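You operate a simulated robot arm through the tools that you are given. There is no shell and no other tool.

You run a simulated robot arm. Do the job below in one go: nothing can be reset, and whatever is moved stays where it is left.

TASK
Turn the blue knob to 2. Shut the valve panel door. Put the blue-capped bottle on the bench top beside the beige pump. Put the dropper bottle marked "yellow" from the bench top beside the beige pump on the top of the air unit and the dropper bottle labelled "RED" on the steel shield there. Stack the bottle that says "rinse water" from the grey cupboard top on top of the bottle marked "rinse". Put two of the small beakers from the bench top above the lids drawer on the top of the black table. Open the rinse jar lid. Do these in any order. Set down upright: blue-capped bottle, dropper bottle, small beaker.

Only the result counts: the job must be done as asked and must still hold three seconds after the hand-in. Knocking over, shifting, dropping, spilling or breaking anything else fails it. Lids that push on must go on centred and level and be pressed home; caps that screw on are set level and turned clockwise until they are tight.

THE ROBOT
A 7-joint arm with a fingered hand on a trunk, on a base that moves. Base frame: it is fixed to the floor where the robot stands at the start and does not move with it; the origin is under the middle of the robot, x ahead of it, y to its left, z up; the surface under the hand at the start is at about z = 0.755. Lengths are in m, angles in rad, forces in N, time in s.
With the tool pointing down near the work surface it reaches from about 0.32 to 0.7 m from the robot's upright axis, wherever it stands. Its first joint turns from -1.204 to 3.002 rad. Places, roughly: bench top beside the beige pump [0.7, 3.6, 0.8]; blue knob [0.6, 0, 0.9]; blue-capped bottle [0.5, 3.5, 1]; bottle [-1.25, 4.25, 1]; dropper bottle [0.5, 3.75, 0.75]; rinse jar lid [0.5, -5, 0.9]; small beaker [-3.25, -6.25, 0.75]; steel shield [0.25, 3.75, 0.75]; top of the air unit (13x24 cm) [-0.36, 4.26, 0.84]; top of the black table [-2.7, -8.8, 0.8]; valve panel door [0.2, 2.5, 1.1]. Payload 3.2 kg.
The tool frame sits at the grasp point between the pads (the TCP): z along the fingers, y along the line on which they close. The tips reach 0.026 m beyond it. The gripper opens to 0.088 m; its body begins 0.03 m behind the TCP. The gripper is a hand of 5 fingers: y runs from the thumb to the fingers, the wrist lies at [-0.016, -0.108, -0.172] in the tool frame, and closing takes about 1.5 s.
Orientation is that of the tool frame in the base frame, as a unit quaternion [w, x, y, z]. With the fingers straight down and the wrist toward the robot, the tool's x, y and z point along [0, 1, 0], [1, 0, 0] and [0, 0, -1] of the base frame.

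THE INTERFACE
- The arm moves only by the tool jog_arm. Its argument "steps" is one flat list of numbers, 7 for each row, row after row: the shift along the tool's x, y, z in units of 100 mm (1.0 is 100 mm), then the turn, a rotation vector about the tool's x, y, z in units of 45 degrees (1.0 is 45 degrees), then the opening in per cent of the stroke, from 0 (shut) to 100 (fully open). In form: [x, y, z, ax, ay, az, gripper, x, y, z, ax, ay, az, gripper, ...]. A call has 1 to 20 rows; each row is the pose to reach, as a shift and turn from the pose commanded when the call began, along the tool's axes at that moment. A call with a number of a shift or a turn outside -1 to 1 is refused whole. Each row takes 0.2 s and may step no farther than 0.05 m and 0.15 rad from the row before; otherwise, or with a gripper value out of range, the whole call is refused. A pose out of reach is approached as far as the arm can. The call stops where the force on the tool passes 40 N (or 10 N more than at its start, if that is more) or the arm is blocked; 0.2 s more then pass. The fingers move at their own pace (about 0.072 m/s each) and stop on an object; they squeeze with about 30 N. The grip force told is the motor's: it shows also when the fingers shut on nothing. Time passes only in rows, and 0.2 s behind the last, so rows that repeat a pose let the fingers close. The reply holds the time, the measured pose of the TCP, the force on the tool along the base axes, the opening and the grip force, in the units named above and with some noise, with the torque about the TCP (base axes, N m) and any sound that the robot's microphone picked up, and new pictures: "pictures" is both (left out), scene, wrist or none.
- Cameras (640 x 400 px; columns grow to the right, rows downward): "scene" is now at [0.1384, -0.0051, 1.4064]; the picture's right is [-0.04, -1.00, 0.00], its down [-0.59, 0.02, -0.80] and it looks along [0.80, -0.03, -0.60] (base axes); focal length 277 px, centre (320, 200). "wrist" rides on the gripper at [0.067, -0.097, -0.117] in the tool frame; the picture's right is [-0.71, 0.33, -0.62], its down [-0.65, -0.65, 0.39] and it looks along [-0.28, 0.68, 0.68] (tool axes); focal length 234 px, centre (320, 200).
- raise_lower(by): slides the trunk up (or, below 0, down) by that many m; the arm and the scene camera ride with it, the base frame stays. It gives what a move gives, with no picture.
- steer(legs): drives the robot by 1 to 6 legs, each [ahead, left, turn to the left] in m, m and rad, along the robot's own axes; the way and the turn of a leg run together, so that a leg with both is an arc; at most 1.5 m and 3.142 rad a leg. The arm and the cameras ride along, it lands a little off, and it stops where it bumps. It gives what a move gives, and a new picture of the scene camera.
- grasp_type(shape): the hand has 5 fingers and takes this shape, open, in about a second: jaw (thumb against the fingers, like two jaws); tri (thumb and two fingers); tip (a fingertip pinch); poke (one finger out to press); point (the index stretched); flat (the hand flat); cup (the hand cupped); fist (a fist). The gripper value then closes the fingers along that shape, each until it touches; the sizes above hold for jaw. It gives what a move gives, with no picture.
- aim_head(pan, tilt): turns the head with the scene camera to pan (to the left, within 1.501 rad either way) and tilt (down, from -0.506 to 1.204), counted from straight ahead of the robot. It gives what a move gives, and a new picture of the scene camera.
- measure_at(camera, pixels): for up to 12 pixels [column, row] of the newest picture of that camera ("zoom" is the newest enlarged one), the place [x, y, z] in the base frame of the surface seen there, good to about 0.002 m, but the place of the scene camera against the robot may be out by one fixed shift of up to 0.012 m in any direction. The clock stands still meanwhile.
- enlarge(camera, box): a new picture of the part [left, top, right, bottom] of that camera's present view, enlarged. The clock stands still meanwhile.
- close_job(): hands the job in; it is judged then, once.

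Leave the gripper open and the arm clear of the work at the hand-in unless told otherwise.

The tools are called as a command line: name --argument value ..., lists and objects as JSON in quotes. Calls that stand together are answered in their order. jog_arm: Moves the arm, as the interface text tells. Its arguments: {"type":"object","properties":{"steps":{"type":"array","items":{"type":"number"}},"pictures":{"type":"string","enum":["both","scene","wrist","none"]}},"required":["steps"]} The other tools are called the same way: raise_lower (by) moves the trunk up or down; grasp_type (shape) gives the hand a shape; steer (legs) drives the base; aim_head (pan, tilt) turns the head that bears the scene camera; measure_at (camera, pixels) gives the place of the surface under pixels of a picture; enlarge (camera, box) takes an enlarged picture of a part of a camera's view; close_job () hands the job in.

At the start:

```text
time_s: 0.0
position: [0.5399, 0.065, 1.1623]
orientation: [-0.001, 0.707, 0.707, -0.001]
ft_force: [0.7, -0.3, -0.4]
torque: [-0.01, -0.01, 0.03]
grip_width: 0.0877
grip_force: 0.0
shape: jaw
trunk travel left (down, up): [-0.725, 0.115]
robot x, y, heading: [-0.002, -0.0009, -0.001]
head pan, tilt (commanded): [-0.038, 0.637]
```

scene: 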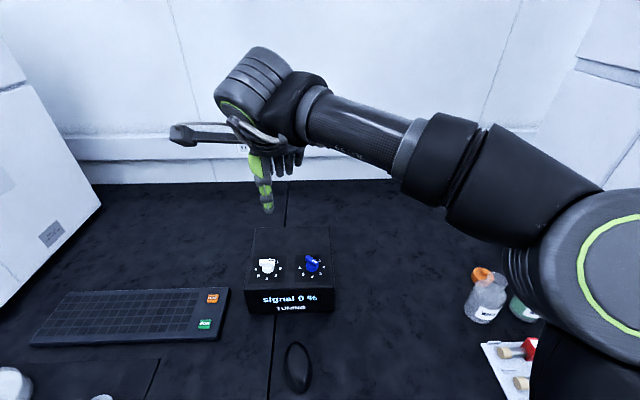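
wrist: 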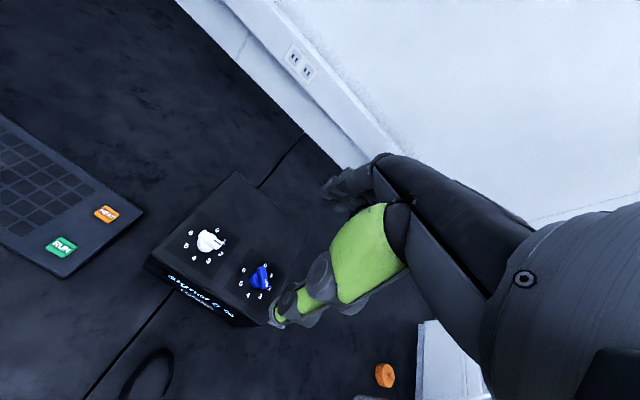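

I see a black box with a white knob (about 267,265) and a blue knob (about 312,264) in the scene picture. I will enlarge both views of the knobs to read the dials.

enlarge --camera "scene" --box '[240, 220, 345, 320]'

enlarge --camera "wrist" --box '[160, 190, 320, 320]'

measure_at --camera "scene" --pixels '[[312, 264], [312, 258], [318, 270], [325, 240], [290, 280], [267, 265], [330, 285], [250, 285], [255, 230]]'

```text
4.00 times, centred on (292, 270) of scene
```

zoom: 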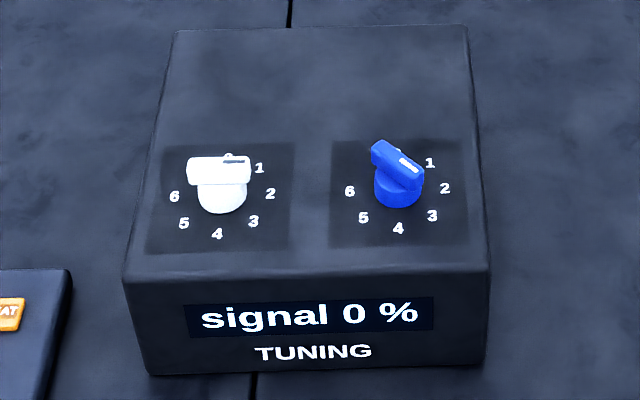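

```text
3.08 times, centred on (240, 255) of wrist
```

zoom: 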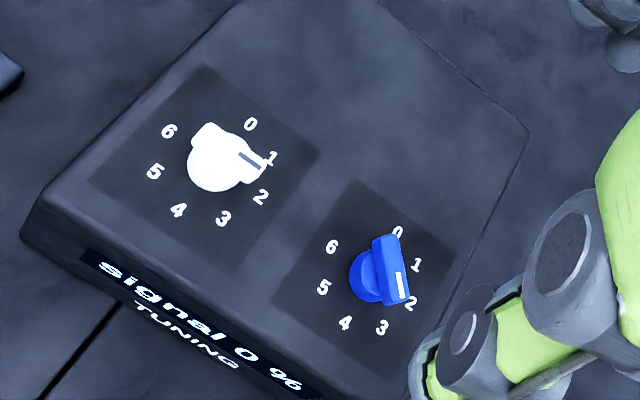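

```text
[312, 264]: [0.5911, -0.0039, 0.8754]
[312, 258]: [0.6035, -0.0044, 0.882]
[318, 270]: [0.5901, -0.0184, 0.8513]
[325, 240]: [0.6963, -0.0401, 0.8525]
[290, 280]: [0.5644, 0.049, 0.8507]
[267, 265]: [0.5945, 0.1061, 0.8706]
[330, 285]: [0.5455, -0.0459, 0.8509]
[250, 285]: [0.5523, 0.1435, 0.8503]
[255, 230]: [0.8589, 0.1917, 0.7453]
```

The blue knob's bar runs from back-left to front-right with the white mark at the front-right end, which looks like 3. I'll zoom closer from both cameras to be sure and measure it.

enlarge --camera "scene" --box '[292, 245, 332, 285]'

measure_at --camera "zoom" --pixels '[[320, 200], [300, 120], [260, 110], [380, 180], [350, 230], [400, 300], [320, 330], [440, 140], [240, 230], [320, 260], [470, 210], [280, 160]]'

```text
10.00 times, centred on (312, 265) of scene
```

zoom: 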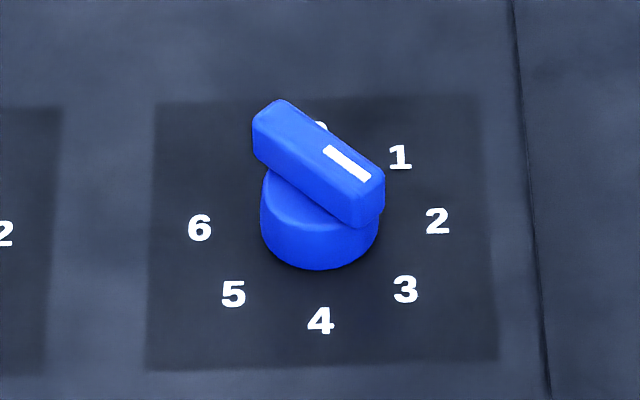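

```text
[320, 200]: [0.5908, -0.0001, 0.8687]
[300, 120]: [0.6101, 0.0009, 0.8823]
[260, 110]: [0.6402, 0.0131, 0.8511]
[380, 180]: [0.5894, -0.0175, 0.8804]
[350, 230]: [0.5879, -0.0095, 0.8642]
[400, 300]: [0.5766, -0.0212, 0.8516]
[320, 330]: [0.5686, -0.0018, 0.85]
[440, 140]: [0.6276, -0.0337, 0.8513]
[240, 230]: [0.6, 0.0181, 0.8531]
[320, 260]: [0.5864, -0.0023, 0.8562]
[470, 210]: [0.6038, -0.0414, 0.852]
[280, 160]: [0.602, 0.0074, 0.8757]
```

Next I'll measure the corners of the bar's top and the digits for the dial centre and bearing.

measure_at --camera "zoom" --pixels '[[260, 118], [281, 103], [380, 174], [354, 192], [322, 148], [347, 163], [320, 320], [437, 222], [199, 228], [405, 290], [233, 294], [400, 157]]'

aim_head --pan 0.0 --tilt 0.2

```text
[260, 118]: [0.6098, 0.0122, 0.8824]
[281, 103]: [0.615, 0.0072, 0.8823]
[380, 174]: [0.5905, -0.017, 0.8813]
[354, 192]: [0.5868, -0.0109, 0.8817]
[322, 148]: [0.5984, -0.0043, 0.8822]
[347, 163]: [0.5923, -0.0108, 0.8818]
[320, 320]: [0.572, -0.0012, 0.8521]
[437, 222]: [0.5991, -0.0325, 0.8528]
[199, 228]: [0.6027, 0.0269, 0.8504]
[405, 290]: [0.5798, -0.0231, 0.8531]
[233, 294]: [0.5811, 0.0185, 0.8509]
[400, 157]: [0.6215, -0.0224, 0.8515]
```

```text
time_s: 0.9
position: [0.5396, 0.066, 1.1619]
orientation: [0.001, 0.707, 0.707, 0.0]
ft_force: [-0.1, -0.3, -0.7]
torque: [0.01, 0.0, 0.0]
grip_width: 0.0877
grip_force: 0.1
shape: jaw
trunk travel left (down, up): [-0.725, 0.115]
robot x, y, heading: [-0.0017, -0.0016, 0.001]
head pan, tilt (commanded): [0.0, 0.201]
```

scene: 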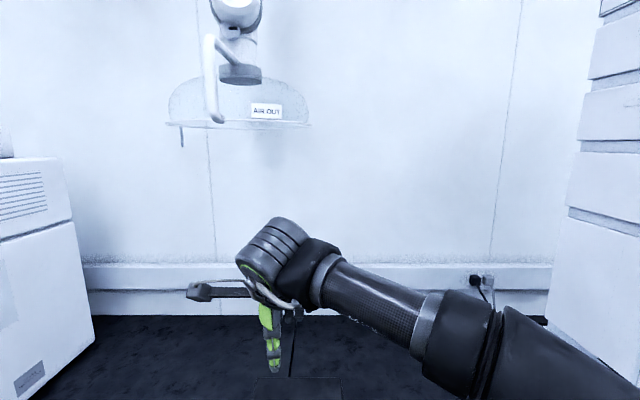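

The bar points exactly at 3 (dial centre about (0.601,-0.003)). To find the scene camera's fixed shift, I'll measure the same points with the wrist camera.

enlarge --camera "wrist" --box '[220, 245, 300, 310]'

aim_head --pan 0.0 --tilt 0.637

```text
6.15 times, centred on (260, 278) of wrist
```

zoom: 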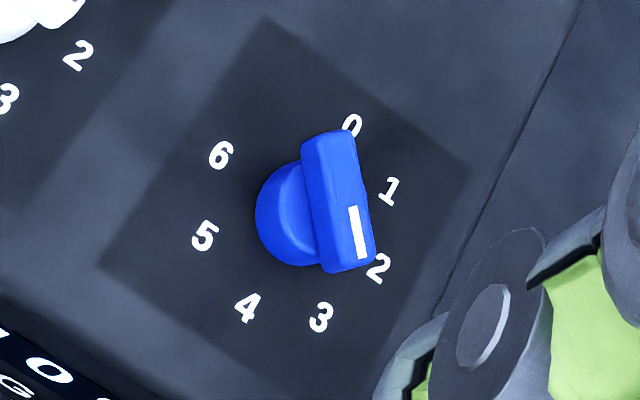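

```text
time_s: 1.8
position: [0.5401, 0.0655, 1.1617]
orientation: [0.0, 0.707, 0.707, 0.0]
ft_force: [0.0, -0.2, -0.1]
torque: [-0.02, 0.03, -0.03]
grip_width: 0.0876
grip_force: 0.0
shape: jaw
trunk travel left (down, up): [-0.725, 0.115]
robot x, y, heading: [0.0001, -0.0015, 0.003]
head pan, tilt (commanded): [0.0, 0.637]
```

scene: 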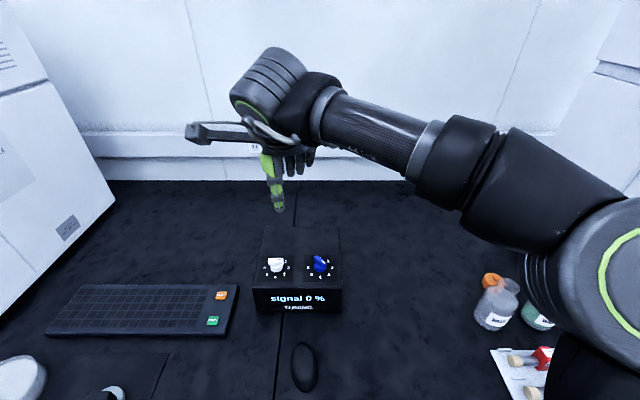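

The wrist zoom is still the newest enlarged picture, so I'll measure digits 6, 5, 4, 3, 2, 1, 0 and the bar's top ends in it.

measure_at --camera "zoom" --pixels '[[221, 155], [205, 236], [247, 308], [321, 317], [379, 268], [390, 191], [351, 126], [309, 148], [350, 140], [330, 265], [370, 255], [340, 200]]'

```text
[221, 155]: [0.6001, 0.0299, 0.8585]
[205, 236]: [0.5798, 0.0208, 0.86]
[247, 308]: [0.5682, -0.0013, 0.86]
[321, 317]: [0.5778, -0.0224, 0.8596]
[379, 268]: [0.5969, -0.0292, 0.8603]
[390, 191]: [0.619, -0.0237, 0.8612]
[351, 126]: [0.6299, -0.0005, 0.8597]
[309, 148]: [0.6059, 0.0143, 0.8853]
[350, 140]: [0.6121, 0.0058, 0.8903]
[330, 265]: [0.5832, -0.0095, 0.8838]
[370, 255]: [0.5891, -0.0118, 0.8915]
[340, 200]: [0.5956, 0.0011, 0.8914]
```

The wrist camera says true = scene + (-0.0024, +0.0013, +0.008). So the knob is at (0.5985, -0.001), its bar top at z 0.890 and the panel at z 0.859. I'll turn the hand 45° so the pads close across the bar, move over the knob and come 100 mm down with the gripper half open.

jog_arm --steps '[-0.11, 0.097, 0.16, 0, 0, 0.167, 60, -0.22, 0.195, 0.33, 0, 0, 0.333, 60, -0.33, 0.29, 0.5, 0, 0, 0.5, 60, -0.44, 0.39, 0.67, 0, 0, 0.667, 60, -0.55, 0.487, 0.83, 0, 0, 0.833, 60, -0.665, 0.585, 1.0, 0, 0, 1.0, 60]'

```text
time_s: 3.2
position: [0.5999, -0.0023, 1.0627]
orientation: [-0.001, 0.924, 0.382, 0.0]
ft_force: [0.6, -0.1, -1.0]
torque: [0.0, 0.04, 0.0]
grip_width: 0.0533
grip_force: 0.0
shape: jaw
trunk travel left (down, up): [-0.725, 0.115]
robot x, y, heading: [-0.0011, -0.0018, 0.001]
head pan, tilt (commanded): [0.0, 0.637]
```

scene: 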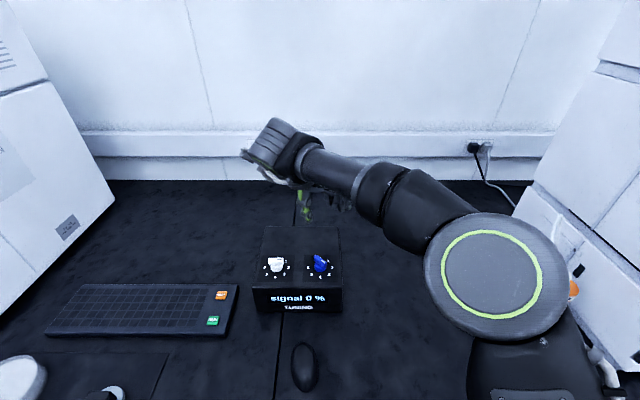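
wrist: 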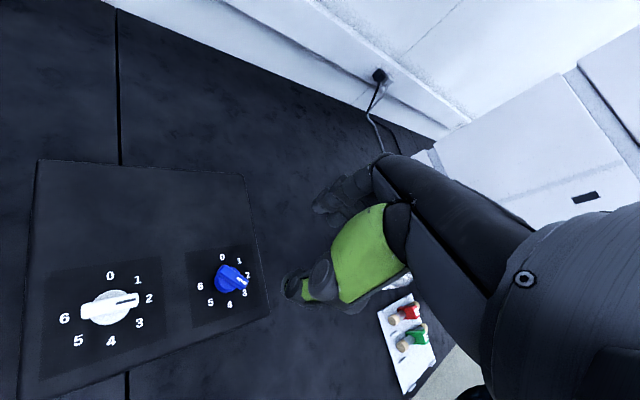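

The hand is over the knob. I'll re-measure the knob with the wrist camera from this nearer place before going down.

enlarge --camera "wrist" --box '[185, 240, 275, 320]'

```text
5.00 times, centred on (230, 280) of wrist
```

zoom: 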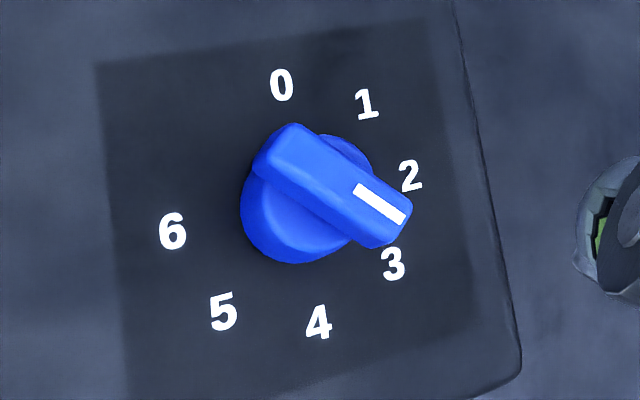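

measure_at --camera "zoom" --pixels '[[282, 85], [319, 323], [172, 231], [411, 177], [223, 312], [367, 104], [394, 265], [270, 160], [298, 130], [405, 210], [378, 238], [290, 220]]'

```text
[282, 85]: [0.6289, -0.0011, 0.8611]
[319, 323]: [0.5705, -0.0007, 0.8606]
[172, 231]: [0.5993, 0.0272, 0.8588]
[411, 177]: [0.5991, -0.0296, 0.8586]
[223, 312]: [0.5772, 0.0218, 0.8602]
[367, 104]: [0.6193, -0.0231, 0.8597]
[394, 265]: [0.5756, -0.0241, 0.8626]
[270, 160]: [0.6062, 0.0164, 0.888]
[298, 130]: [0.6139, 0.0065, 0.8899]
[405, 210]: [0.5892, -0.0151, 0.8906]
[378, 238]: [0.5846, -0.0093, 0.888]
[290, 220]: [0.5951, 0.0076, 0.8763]
```

Knob centre (0.5995, -0.001), bar top z 0.889, disc top about 0.876. I'll go down 100 mm straight.

jog_arm --steps '[0.006, -0.013, 0.25, 0, 0, 0, 60, 0.006, -0.013, 0.5, 0, 0, 0, 60, 0.006, -0.013, 0.75, 0, 0, 0, 60, 0.006, -0.013, 1.0, 0, 0, 0, 60]'

```text
time_s: 4.2
position: [0.5973, 0.0013, 0.96]
orientation: [0.0, 0.924, 0.383, 0.0]
ft_force: [0.2, 0.2, -0.2]
torque: [0.03, 0.02, 0.01]
grip_width: 0.0532
grip_force: 0.1
shape: jaw
trunk travel left (down, up): [-0.725, 0.115]
robot x, y, heading: [0.0037, 0.004, 0.004]
head pan, tilt (commanded): [0.0, 0.637]
```

scene: 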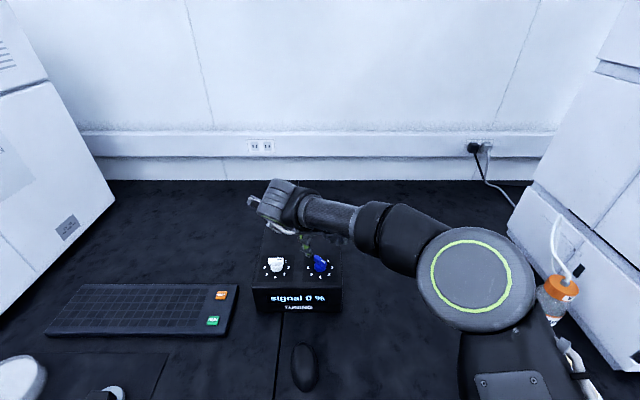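
wrist: 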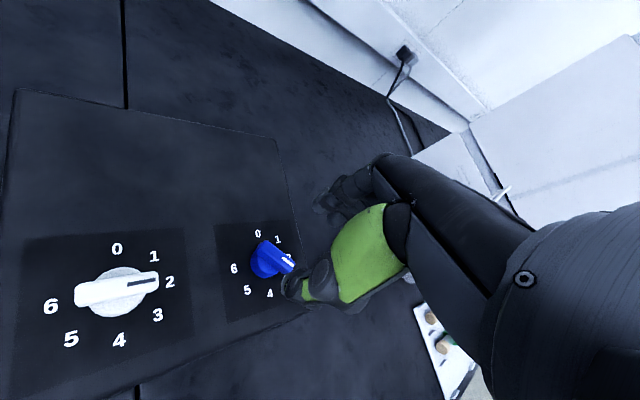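

TCP is at z 0.960, over the knob. I'll go down 57 mm more so the fingertips come just above the disc, beside the bar.

jog_arm --steps '[0, 0, 0.2, 0, 0, 0, 60, 0, 0, 0.4, 0, 0, 0, 60, 0, 0, 0.57, 0, 0, 0, 60, 0, 0, 0.57, 0, 0, 0, 60]'

```text
time_s: 5.2
position: [0.5972, -0.0006, 0.9035]
orientation: [0.0, 0.924, 0.383, 0.001]
ft_force: [0.5, 0.4, -0.5]
torque: [0.03, 0.03, 0.0]
grip_width: 0.0533
grip_force: 0.0
shape: jaw
trunk travel left (down, up): [-0.725, 0.115]
robot x, y, heading: [-0.0025, -0.0026, -0.001]
head pan, tilt (commanded): [0.0, 0.637]
```

scene: 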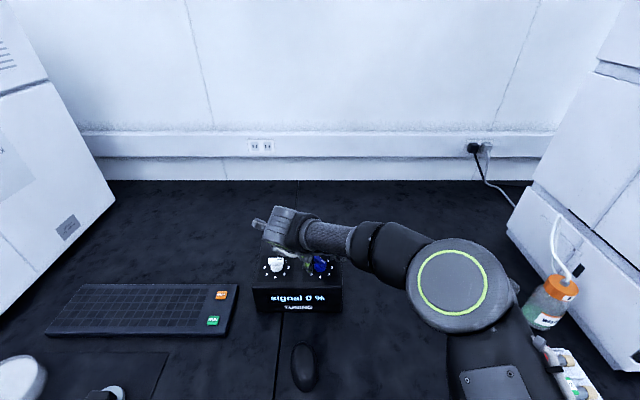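
wrist: 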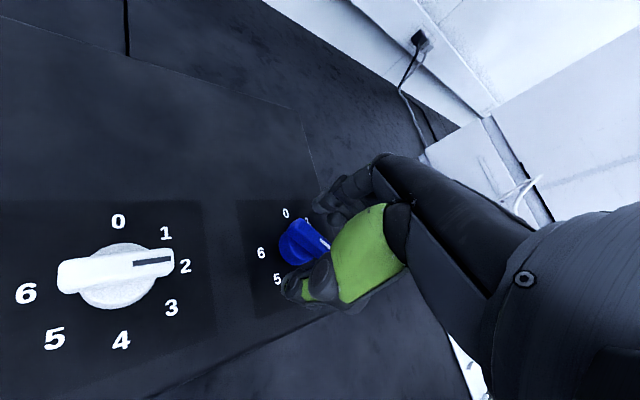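

The bar lies between the thumb (green, 330,280) and the fingers (dark, 335,195). I'll close the gripper on it.

jog_arm --steps '[0, 0, 0, 0, 0, 0, 0, 0, 0, 0, 0, 0, 0, 0, 0, 0, 0, 0, 0, 0, 0, 0, 0, 0, 0, 0, 0, 0, 0, 0, 0, 0, 0, 0, 0, 0, 0, 0, 0, 0, 0, 0]'

```text
time_s: 6.6
position: [0.5963, 0.0001, 0.9035]
orientation: [-0.001, 0.924, 0.383, -0.001]
ft_force: [-2.9, 1.7, -3.4]
torque: [0.04, 0.05, -0.04]
grip_width: 0.0071
grip_force: 29.9
shape: jaw
trunk travel left (down, up): [-0.725, 0.115]
robot x, y, heading: [0.0027, 0.0028, 0.001]
head pan, tilt (commanded): [0.0, 0.637]
```

scene: 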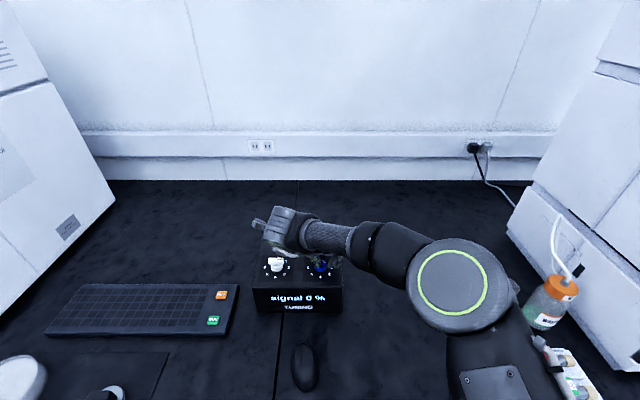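
wrist: 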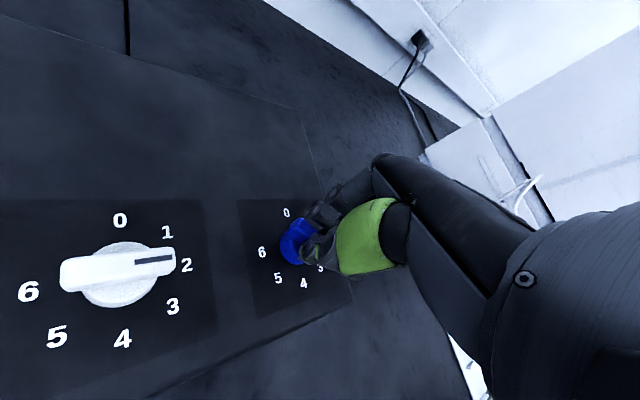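

The pads hold the bar (width 7 mm). Now I turn the hand 45° counter-clockwise from above (tool z, -1.0), from 3 to 2.

jog_arm --steps '[0, 0, 0, 0, 0, -0.143, 0, 0, 0, 0, 0, 0, -0.286, 0, 0, 0, 0, 0, 0, -0.429, 0, 0, 0, 0, 0, 0, -0.571, 0, 0, 0, 0, 0, 0, -0.714, 0, 0, 0, 0, 0, 0, -0.857, 0, 0, 0, 0, 0, 0, -1.0, 0, 0, 0, 0, 0, 0, -1.0, 0]'

```text
time_s: 8.4
position: [0.5976, -0.0026, 0.9047]
orientation: [-0.001, 0.707, 0.707, -0.001]
ft_force: [-5.9, -5.3, -5.9]
torque: [-0.09, 0.06, -0.05]
grip_width: 0.0067
grip_force: 30.3
shape: jaw
trunk travel left (down, up): [-0.725, 0.115]
robot x, y, heading: [0.004, -0.0006, 0.002]
head pan, tilt (commanded): [0.0, 0.637]
```

scene: 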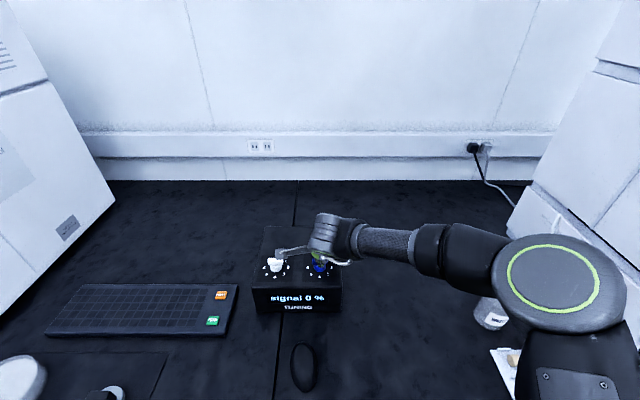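
wrist: 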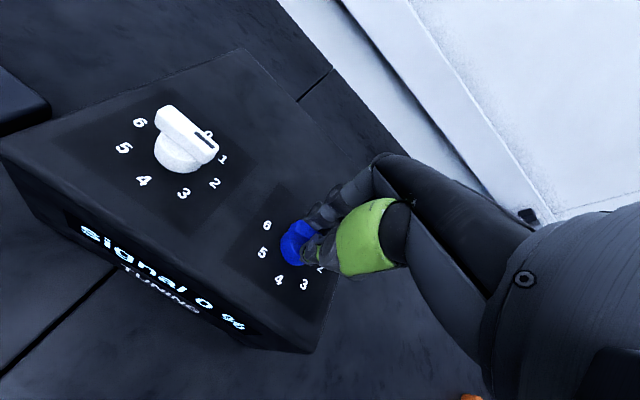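

The knob turned with the hand. I'll open the fingers, then lift straight up 100 mm and look.

jog_arm --steps '[0, 0, 0, 0, 0, 0, 60, 0, 0, 0, 0, 0, 0, 60, 0, 0, 0, 0, 0, 0, 60, 0, 0, 0, 0, 0, 0, 60, 0, 0, -0.25, 0, 0, 0, 60, 0, 0, -0.5, 0, 0, 0, 60, 0, 0, -0.75, 0, 0, 0, 60, 0, 0, -1.0, 0, 0, 0, 60]'

enlarge --camera "scene" --box '[270, 225, 350, 320]'

enlarge --camera "wrist" --box '[200, 180, 340, 330]'

```text
time_s: 10.2
position: [0.5973, 0.0002, 1.0034]
orientation: [-0.001, 0.707, 0.707, 0.0]
ft_force: [-0.6, -0.6, 0.2]
torque: [0.0, -0.01, 0.02]
grip_width: 0.0524
grip_force: 0.1
shape: jaw
trunk travel left (down, up): [-0.725, 0.115]
robot x, y, heading: [0.0009, 0.0049, 0.004]
head pan, tilt (commanded): [0.0, 0.637]
```

scene: 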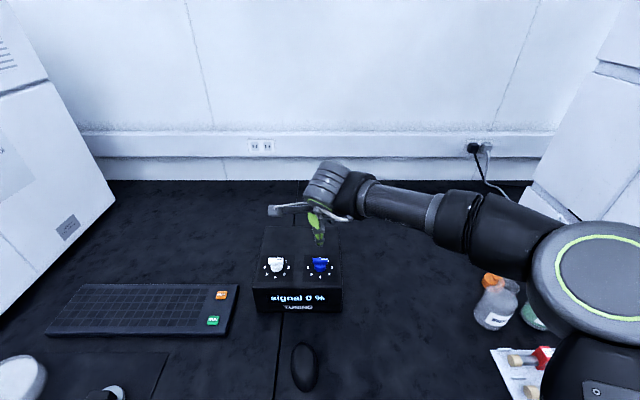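
wrist: 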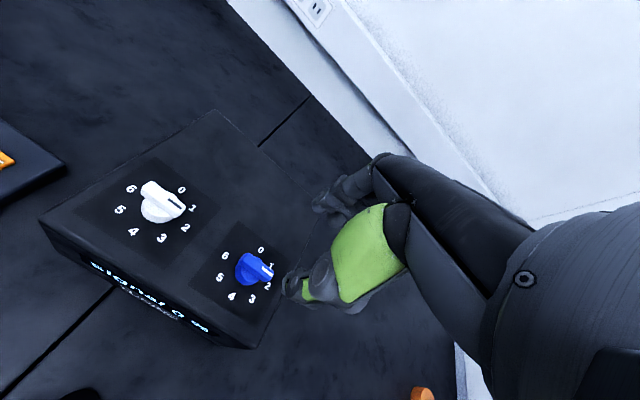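

```text
4.21 times, centred on (310, 272) of scene
```

zoom: 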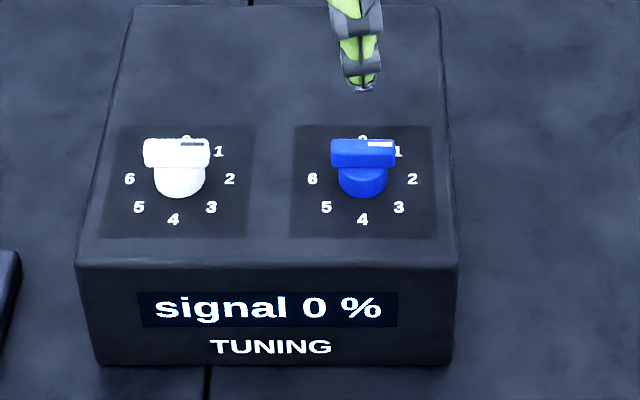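

```text
2.67 times, centred on (270, 255) of wrist
```

zoom: 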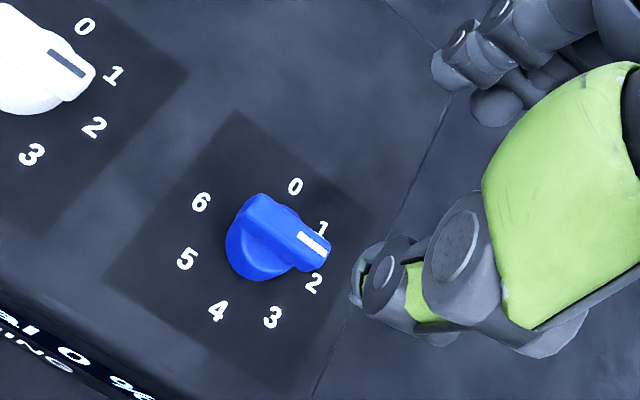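

The bar looks aligned with 2 now. I'll measure the bar's top corners to check the bearing.

enlarge --camera "wrist" --box '[225, 240, 285, 300]'

```text
6.67 times, centred on (255, 270) of wrist
```

zoom: 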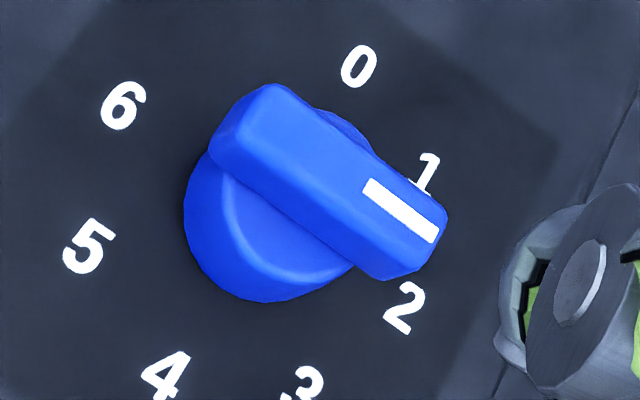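

measure_at --camera "zoom" --pixels '[[245, 125], [270, 95], [410, 245], [435, 215], [370, 185], [430, 235], [358, 66], [123, 105], [404, 307], [165, 375], [301, 384]]'

```text
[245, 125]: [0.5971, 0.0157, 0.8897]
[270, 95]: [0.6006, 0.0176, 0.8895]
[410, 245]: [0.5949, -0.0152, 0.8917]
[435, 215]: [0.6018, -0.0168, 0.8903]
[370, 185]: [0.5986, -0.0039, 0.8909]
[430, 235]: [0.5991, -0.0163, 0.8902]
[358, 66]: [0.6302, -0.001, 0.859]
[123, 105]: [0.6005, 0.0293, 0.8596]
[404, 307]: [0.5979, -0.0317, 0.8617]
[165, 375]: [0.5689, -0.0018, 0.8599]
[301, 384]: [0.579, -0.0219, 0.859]
```

The mark points straight at 2. Next I'll look around: head to the left first, to see the way to the valve panel.

aim_head --pan 1.4 --tilt 0.3

aim_head --pan 0.8 --tilt 0.3

aim_head --pan -0.8 --tilt 0.5

aim_head --pan -1.4 --tilt 0.4

```text
time_s: 11.7
position: [0.5984, 0.002, 1.0035]
orientation: [0.0, 0.707, 0.707, 0.0]
ft_force: [0.2, -0.2, 0.6]
torque: [-0.02, -0.02, 0.01]
grip_width: 0.0526
grip_force: 0.1
shape: jaw
trunk travel left (down, up): [-0.725, 0.115]
robot x, y, heading: [-0.0039, 0.0003, -0.002]
head pan, tilt (commanded): [1.4, 0.3]
```

scene: 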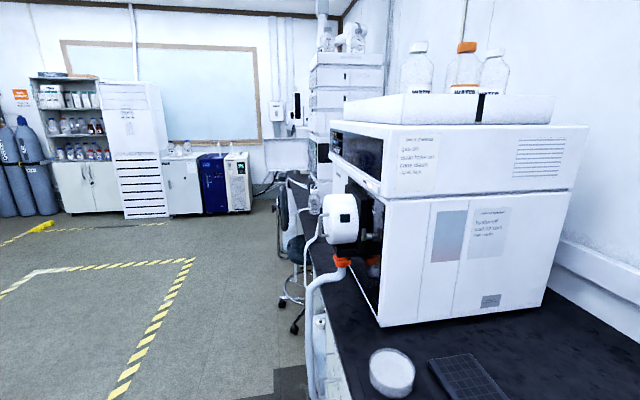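

```text
time_s: 12.7
position: [0.5977, 0.0007, 1.0035]
orientation: [0.0, 0.707, 0.707, 0.001]
ft_force: [-0.3, -0.1, 0.3]
torque: [-0.01, 0.02, 0.02]
grip_width: 0.0522
grip_force: 0.1
shape: jaw
trunk travel left (down, up): [-0.725, 0.115]
robot x, y, heading: [-0.0012, -0.0036, 0.001]
head pan, tilt (commanded): [0.799, 0.3]
```

scene: 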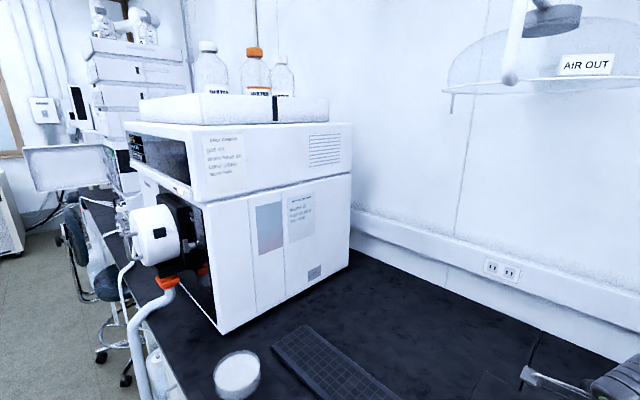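

```text
time_s: 14.4
position: [0.5973, 0.0006, 1.0038]
orientation: [0.0, 0.707, 0.707, 0.0]
ft_force: [-0.9, -0.5, -0.2]
torque: [-0.01, 0.0, 0.03]
grip_width: 0.0525
grip_force: 0.0
shape: jaw
trunk travel left (down, up): [-0.725, 0.115]
robot x, y, heading: [0.0012, 0.0016, 0.0]
head pan, tilt (commanded): [-0.799, 0.499]
```

scene: 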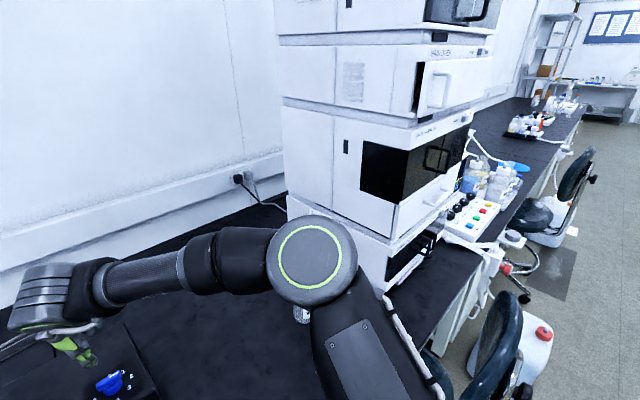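

```text
time_s: 15.4
position: [0.5979, 0.0013, 1.0033]
orientation: [0.0, 0.707, 0.707, 0.0]
ft_force: [-0.2, 0.3, -0.1]
torque: [0.0, 0.03, 0.02]
grip_width: 0.0524
grip_force: 0.0
shape: jaw
trunk travel left (down, up): [-0.725, 0.115]
robot x, y, heading: [0.0027, 0.0032, -0.001]
head pan, tilt (commanded): [-1.4, 0.4]
```

scene: 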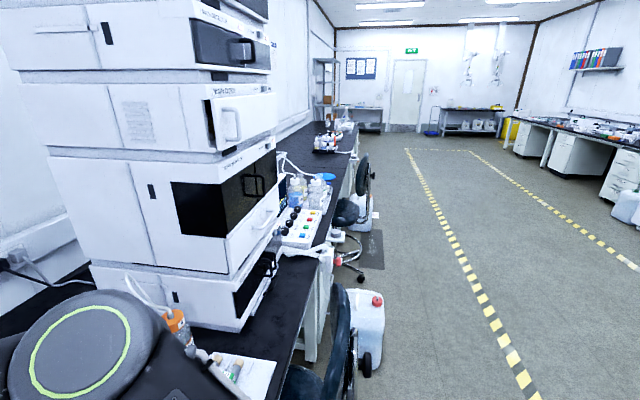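

I see the lab. I'll turn the head to the left again and zoom in on the rack to the left, where the valve panel door must be.

aim_head --pan 1.3 --tilt 0.25

enlarge --camera "scene" --box '[180, 60, 340, 260]'

measure_at --camera "scene" --pixels '[[300, 360], [285, 300], [260, 300], [150, 250], [240, 210], [50, 300], [230, 160], [260, 150]]'

```text
time_s: 17.8
position: [0.598, 0.0009, 1.0031]
orientation: [0.0, 0.708, 0.707, 0.0]
ft_force: [0.1, -0.2, 0.4]
torque: [0.0, 0.01, 0.01]
grip_width: 0.0524
grip_force: 0.2
shape: jaw
trunk travel left (down, up): [-0.725, 0.115]
robot x, y, heading: [0.0002, 0.0009, 0.004]
head pan, tilt (commanded): [1.3, 0.25]
```

scene: 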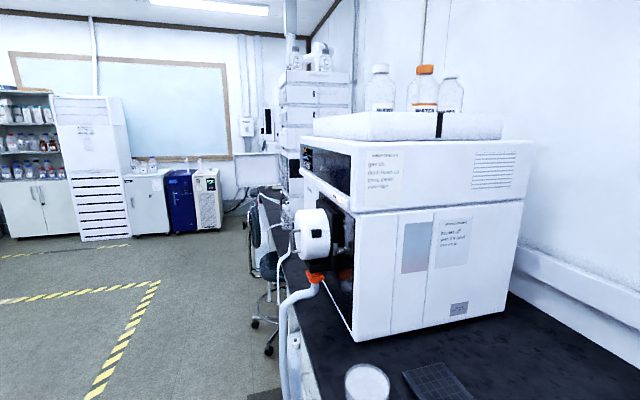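

```text
2.00 times, centred on (260, 160) of scene
```

zoom: 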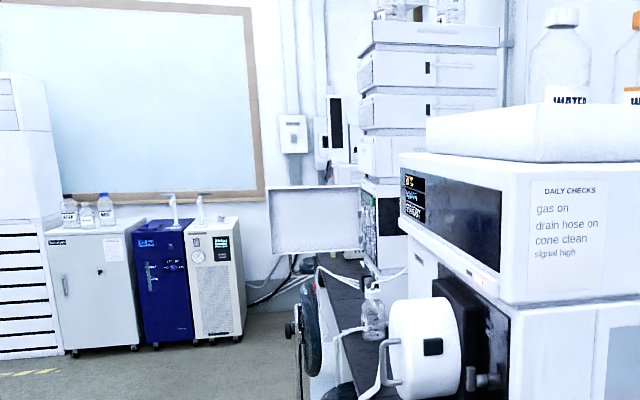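

```text
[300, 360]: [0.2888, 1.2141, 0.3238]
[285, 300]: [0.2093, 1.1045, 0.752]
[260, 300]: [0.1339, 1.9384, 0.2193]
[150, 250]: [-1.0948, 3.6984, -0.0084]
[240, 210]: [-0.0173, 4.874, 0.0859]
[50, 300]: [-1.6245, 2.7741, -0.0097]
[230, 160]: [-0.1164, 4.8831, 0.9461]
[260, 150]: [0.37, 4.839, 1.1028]
```

The valve panel door is the square white leaf at zoom (310,220), standing open from the stack on the left. First I lift the arm and draw it back, to be compact for driving.

jog_arm --steps '[0, -0.2, -0.3, 0, 0, 0, 60, 0, -0.4, -0.6, 0, 0, 0, 60, 0, -0.7, -0.9, 0, 0, 0, 60, 0, -1.0, -1.0, 0, 0, 0, 60]' --pictures "none"

jog_arm --steps '[0, -0.2, -0.3, 0, 0, 0, 60, 0, -0.4, -0.6, 0, 0, 0, 60, 0, -0.7, -0.9, 0, 0, 0, 60, 0, -0.9, -1.0, 0, 0, 0, 60]' --pictures "none"

aim_head --pan 1.5 --tilt 0.7

```text
time_s: 18.8
position: [0.4958, 0.0007, 1.1041]
orientation: [-0.001, 0.707, 0.707, 0.0]
ft_force: [-0.2, 0.4, -0.1]
torque: [-0.02, 0.01, 0.01]
grip_width: 0.0523
grip_force: 0.0
shape: jaw
trunk travel left (down, up): [-0.725, 0.115]
robot x, y, heading: [0.0003, -0.0003, -0.0]
head pan, tilt (commanded): [1.3, 0.25]
```

```text
time_s: 19.8
position: [0.4059, -0.0008, 1.2049]
orientation: [0.001, 0.707, 0.707, 0.001]
ft_force: [-0.5, -0.8, 0.4]
torque: [0.01, -0.03, -0.02]
grip_width: 0.0523
grip_force: 0.0
shape: jaw
trunk travel left (down, up): [-0.725, 0.115]
robot x, y, heading: [0.0027, -0.0024, -0.003]
head pan, tilt (commanded): [1.3, 0.25]
```

```text
time_s: 20.7
position: [0.4072, -0.0025, 1.2051]
orientation: [0.0, 0.707, 0.707, 0.001]
ft_force: [0.4, -0.5, 0.5]
torque: [0.03, -0.01, 0.01]
grip_width: 0.0525
grip_force: 0.0
shape: jaw
trunk travel left (down, up): [-0.725, 0.115]
robot x, y, heading: [0.0015, -0.0012, 0.001]
head pan, tilt (commanded): [1.499, 0.7]
```

scene: 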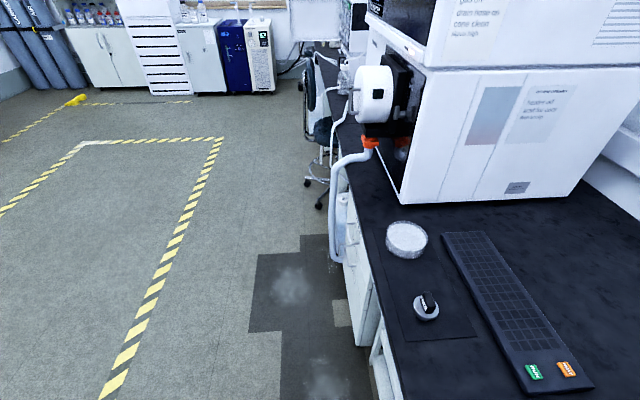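

The floor to the left is clear apart from the stool (320,130), the hose and the jug. I'll measure where these stand.

measure_at --camera "scene" --pixels '[[335, 255], [343, 215], [318, 205], [305, 180], [322, 130], [303, 90], [360, 380], [210, 180], [385, 290], [296, 20], [375, 100], [395, 380]]'

```text
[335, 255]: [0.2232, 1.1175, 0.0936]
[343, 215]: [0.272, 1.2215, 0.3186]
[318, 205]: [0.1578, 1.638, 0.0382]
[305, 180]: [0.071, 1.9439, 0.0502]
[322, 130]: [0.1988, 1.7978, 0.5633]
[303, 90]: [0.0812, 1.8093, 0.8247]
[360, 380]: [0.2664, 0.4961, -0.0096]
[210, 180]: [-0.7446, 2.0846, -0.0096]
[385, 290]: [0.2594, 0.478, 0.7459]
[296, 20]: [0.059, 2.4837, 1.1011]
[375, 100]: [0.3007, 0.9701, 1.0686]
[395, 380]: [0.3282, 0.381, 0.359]
```

I'll back off 0.7 m from the bench, then go 1.5 m to the left, and look.

steer --legs '[[-0.7, 0, 0], [0, 1.5, 0]]'

aim_head --pan 0.7 --tilt 0.3

```text
time_s: 31.5
position: [-0.2745, 1.4963, 1.2043]
orientation: [0.0, 0.709, 0.705, 0.001]
ft_force: [0.5, 0.1, 0.2]
torque: [0.03, 0.01, 0.0]
grip_width: 0.0525
grip_force: 0.0
shape: jaw
trunk travel left (down, up): [-0.725, 0.115]
robot x, y, heading: [-0.6795, 1.5003, -0.008]
head pan, tilt (commanded): [1.499, 0.7]
```

scene: 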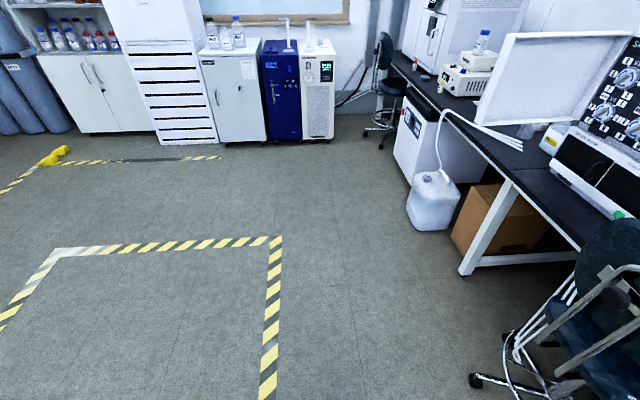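

```text
time_s: 32.6
position: [-0.2739, 1.4952, 1.2038]
orientation: [0.0, 0.709, 0.705, -0.001]
ft_force: [-0.3, 0.6, -1.1]
torque: [0.01, -0.01, 0.0]
grip_width: 0.0525
grip_force: 0.0
shape: jaw
trunk travel left (down, up): [-0.725, 0.115]
robot x, y, heading: [-0.6835, 1.499, -0.004]
head pan, tilt (commanded): [0.7, 0.3]
```

scene: 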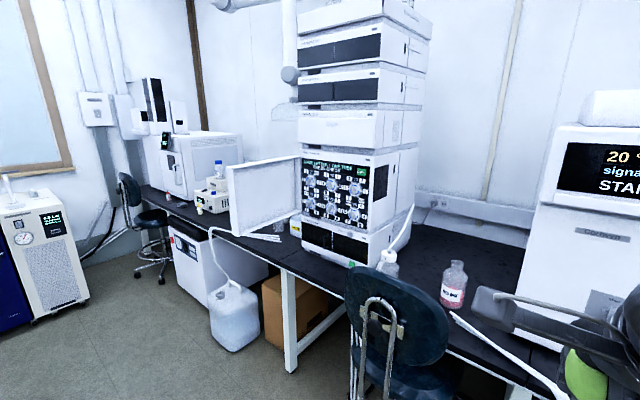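

I see the stack with the valve panel at (335,190); the door is hinged on its left side (300,190) and stands out towards me with the free edge near (232,200). I'll zoom and measure.

enlarge --camera "scene" --box '[210, 130, 430, 270]'

measure_at --camera "scene" --pixels '[[230, 172], [240, 232], [298, 162], [300, 208], [306, 165], [368, 160], [366, 225], [306, 215], [262, 195], [371, 150], [410, 190], [336, 190]]'

```text
2.86 times, centred on (320, 200) of scene
```

zoom: 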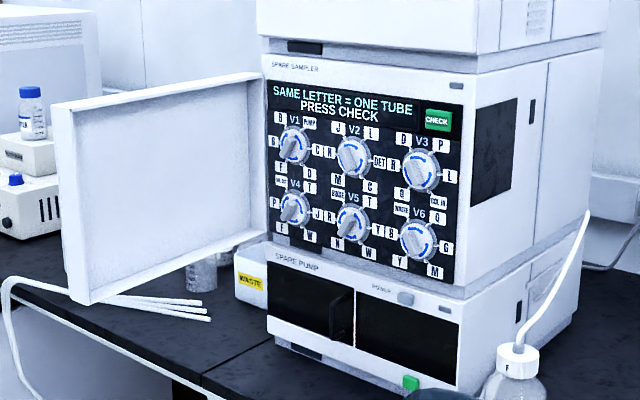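

```text
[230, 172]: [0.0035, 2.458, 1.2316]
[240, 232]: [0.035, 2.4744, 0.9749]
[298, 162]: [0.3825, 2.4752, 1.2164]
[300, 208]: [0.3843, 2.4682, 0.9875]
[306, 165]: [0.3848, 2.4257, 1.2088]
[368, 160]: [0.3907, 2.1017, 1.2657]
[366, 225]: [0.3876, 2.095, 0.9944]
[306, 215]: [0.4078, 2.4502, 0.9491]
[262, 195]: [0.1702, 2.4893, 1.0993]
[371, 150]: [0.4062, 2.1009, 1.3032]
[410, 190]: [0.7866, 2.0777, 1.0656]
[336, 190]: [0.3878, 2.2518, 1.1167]
```

The door is open about 90°: hinge near (0.385, 2.47), free edge near (0.01, 2.465), z 0.975 to 1.24. I'll measure the floor obstacles: jug (235,315), stool (400,330), bench edge.

measure_at --camera "scene" --pixels '[[235, 345], [212, 320], [255, 335], [235, 290], [290, 365], [290, 270], [395, 330], [350, 330], [230, 240], [180, 210], [375, 395], [345, 280]]'

```text
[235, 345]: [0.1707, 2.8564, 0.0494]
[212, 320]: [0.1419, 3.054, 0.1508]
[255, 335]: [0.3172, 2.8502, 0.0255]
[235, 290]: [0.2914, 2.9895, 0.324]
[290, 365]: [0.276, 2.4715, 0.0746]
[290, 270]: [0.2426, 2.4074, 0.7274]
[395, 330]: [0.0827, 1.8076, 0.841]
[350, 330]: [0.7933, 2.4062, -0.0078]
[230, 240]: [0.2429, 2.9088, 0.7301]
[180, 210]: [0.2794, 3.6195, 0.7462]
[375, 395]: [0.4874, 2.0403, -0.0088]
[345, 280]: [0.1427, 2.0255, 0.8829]
```

Free space is enough to stand at about (-0.3, 2.35). I'll shift the hand to the robot's left (relative +0.25 m) and a little up with fingers shut, so it arrives on the far (outer) side of the door.

jog_arm --steps '[0.25, -0.1, -0.2, 0, 0, 0, 0, 0.5, -0.2, -0.4, 0, 0, 0, 0, 0.75, -0.3, -0.6, 0, 0, 0, 0, 1.0, -0.4, -0.7, 0, 0, 0, 0]' --pictures "none"

jog_arm --steps '[0.3, 0, 0, 0, 0, 0, 0, 0.6, 0, 0, 0, 0, 0, 0, 1.0, 0, 0, 0, 0, 0, 0]' --pictures "none"

jog_arm --steps '[0.3, 0, 0, 0, 0, 0, 0, 0.5, 0, 0, 0, 0, 0, 0]' --pictures "scene"

```text
time_s: 33.6
position: [-0.3131, 1.5993, 1.2735]
orientation: [0.0, 0.708, 0.706, 0.0]
ft_force: [0.2, 1.7, 0.3]
torque: [-0.01, -0.01, 0.0]
grip_width: 0.0001
grip_force: 29.9
shape: jaw
trunk travel left (down, up): [-0.725, 0.115]
robot x, y, heading: [-0.685, 1.5001, -0.005]
head pan, tilt (commanded): [0.7, 0.3]
```

```text
time_s: 34.4
position: [-0.3143, 1.7002, 1.2724]
orientation: [0.001, 0.709, 0.706, -0.001]
ft_force: [0.4, 0.6, 0.7]
torque: [-0.08, -0.03, -0.03]
grip_width: 0.0001
grip_force: 29.8
shape: jaw
trunk travel left (down, up): [-0.725, 0.115]
robot x, y, heading: [-0.6818, 1.5, -0.005]
head pan, tilt (commanded): [0.7, 0.3]
```

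```text
time_s: 35.2
position: [-0.2978, 1.6999, 1.3006]
orientation: [-0.024, 0.724, 0.689, 0.027]
ft_force: [0.3, 0.1, 0.1]
torque: [-0.03, 0.0, 0.01]
grip_width: 0.0002
grip_force: 30.0
shape: jaw
out of reach, approached as far as the arm can: row 2
trunk travel left (down, up): [-0.725, 0.115]
robot x, y, heading: [-0.6833, 1.5002, -0.007]
head pan, tilt (commanded): [0.7, 0.3]
stopped in row 2: the arm was blocked; the commanded pose is now the measured one
```

scene: 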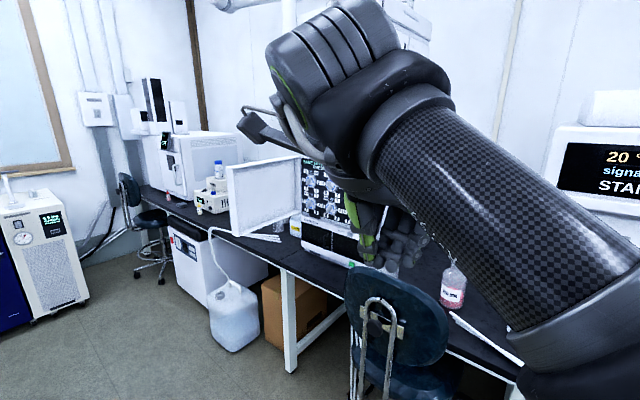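

The arm stops at about (0.385, 0.20) relative to the robot, which is good enough. I'll drive left 0.92 m and then ahead 0.35 m, so the hand is on the far side of the door, above its top edge.

steer --legs '[[0, 0.92, 0.006], [0.35, 0, 0]]'

```text
time_s: 41.9
position: [0.0421, 2.6365, 1.3007]
orientation: [-0.026, 0.718, 0.695, 0.026]
ft_force: [0.5, 0.2, -0.1]
torque: [0.01, 0.01, -0.02]
grip_width: 0.0001
grip_force: 30.3
shape: jaw
trunk travel left (down, up): [-0.725, 0.115]
robot x, y, heading: [-0.3344, 2.428, 0.012]
head pan, tilt (commanded): [0.7, 0.3]
```

scene: 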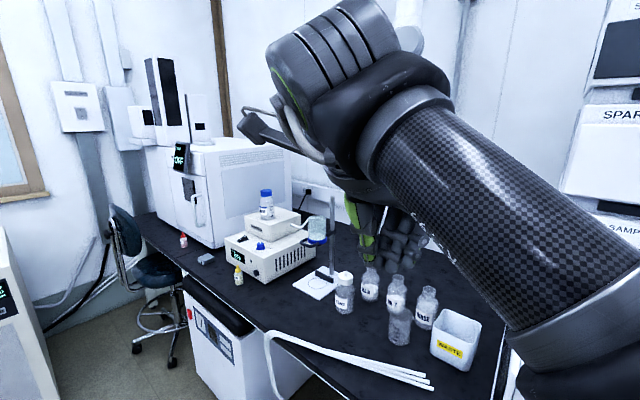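

The hand is at (0.04, 2.64), past the door plane y=2.465. I'll look towards the door.

aim_head --pan 0.0 --tilt 0.5

```text
time_s: 43.0
position: [0.0422, 2.6357, 1.302]
orientation: [-0.027, 0.718, 0.695, 0.026]
ft_force: [-0.5, 0.6, -0.4]
torque: [0.01, 0.0, -0.04]
grip_width: 0.0
grip_force: 30.4
shape: jaw
trunk travel left (down, up): [-0.725, 0.115]
robot x, y, heading: [-0.3394, 2.4238, 0.015]
head pan, tilt (commanded): [0.0, 0.499]
```

scene: 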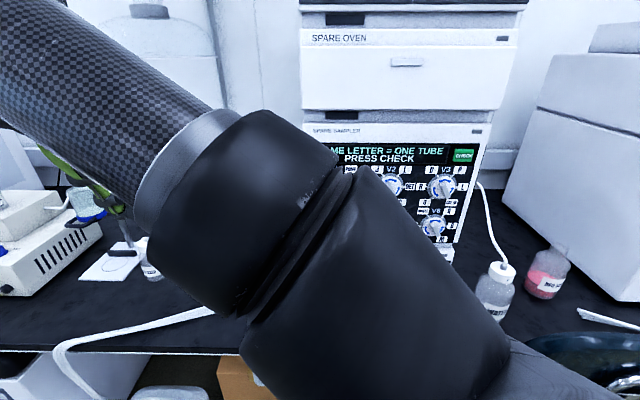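

The elbow hides the door. I'll measure the arm's parts to see its height over the door's top edge.

measure_at --camera "scene" --pixels '[[250, 120], [320, 180], [240, 300], [180, 230], [150, 180], [60, 60], [400, 300], [340, 200], [215, 310], [100, 190]]'

```text
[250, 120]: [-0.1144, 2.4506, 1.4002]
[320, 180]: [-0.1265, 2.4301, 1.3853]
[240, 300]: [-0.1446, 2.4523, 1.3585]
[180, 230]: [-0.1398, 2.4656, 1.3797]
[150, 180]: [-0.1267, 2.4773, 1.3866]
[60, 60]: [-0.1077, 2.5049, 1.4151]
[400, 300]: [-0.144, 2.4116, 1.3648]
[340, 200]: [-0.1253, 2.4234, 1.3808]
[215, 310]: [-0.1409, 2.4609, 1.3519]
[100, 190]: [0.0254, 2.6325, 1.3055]
```

The elbow is at about x -0.1, z 1.36, just short of the door's edge. I'll lower the hand 100 mm beside the door in small rows and watch.

jog_arm --steps '[0, 0, 0.2, 0, 0, 0, 0, 0, 0, 0.4, 0, 0, 0, 0, 0, 0, 0.6, 0, 0, 0, 0, 0, 0, 0.8, 0, 0, 0, 0, 0, 0, 1.0, 0, 0, 0, 0]'

```text
time_s: 44.2
position: [0.0422, 2.6439, 1.2011]
orientation: [-0.026, 0.717, 0.696, 0.025]
ft_force: [1.0, -0.2, 0.0]
torque: [-0.05, -0.01, -0.01]
grip_width: 0.0001
grip_force: 29.6
shape: jaw
trunk travel left (down, up): [-0.725, 0.115]
robot x, y, heading: [-0.3375, 2.4316, 0.011]
head pan, tilt (commanded): [0.0, 0.499]
```

scene: 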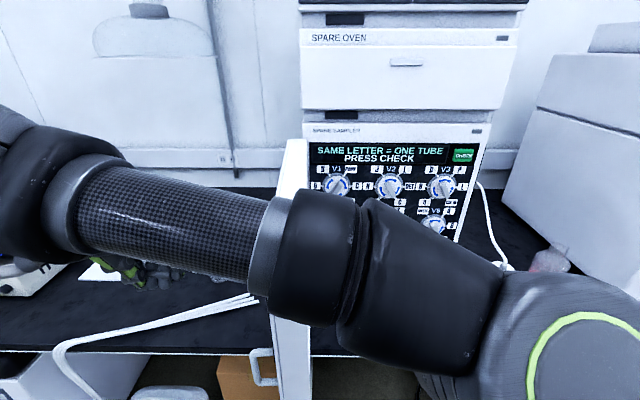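
wrist: 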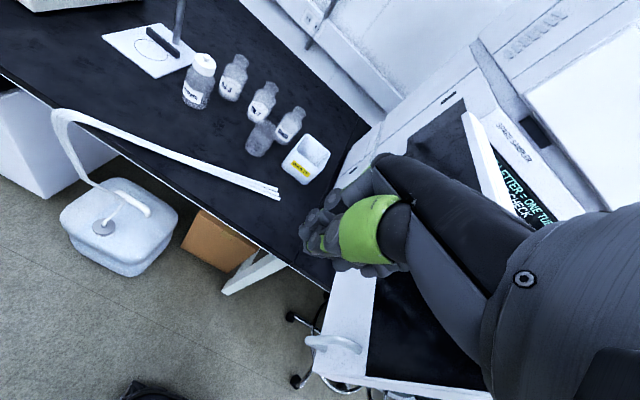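

The door is edge-on at scene (290,250) with a handle on its outer face (265,370). I'll measure the handle and the door edge.

measure_at --camera "wrist" --pixels '[[312, 342], [355, 345], [335, 337], [330, 320], [350, 300], [360, 370], [345, 268], [465, 120], [490, 160], [310, 265]]'

measure_at --camera "scene" --pixels '[[255, 365], [275, 352], [275, 385], [290, 160], [300, 145], [285, 340], [290, 390], [200, 250], [320, 300]]'

```text
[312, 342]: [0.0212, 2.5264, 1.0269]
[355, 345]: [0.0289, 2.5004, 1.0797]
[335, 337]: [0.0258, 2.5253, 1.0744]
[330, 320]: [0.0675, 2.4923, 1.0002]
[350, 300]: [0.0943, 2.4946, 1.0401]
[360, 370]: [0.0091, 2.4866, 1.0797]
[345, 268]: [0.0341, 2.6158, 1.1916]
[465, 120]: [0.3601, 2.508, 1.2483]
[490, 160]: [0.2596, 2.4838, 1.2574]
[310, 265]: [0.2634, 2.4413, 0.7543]
```

```text
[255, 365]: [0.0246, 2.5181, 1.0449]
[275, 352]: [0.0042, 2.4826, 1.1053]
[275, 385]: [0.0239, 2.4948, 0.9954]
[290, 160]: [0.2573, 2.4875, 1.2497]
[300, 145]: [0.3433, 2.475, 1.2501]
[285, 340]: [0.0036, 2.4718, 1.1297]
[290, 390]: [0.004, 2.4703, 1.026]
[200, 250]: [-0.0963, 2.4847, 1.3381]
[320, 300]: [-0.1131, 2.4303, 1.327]
```

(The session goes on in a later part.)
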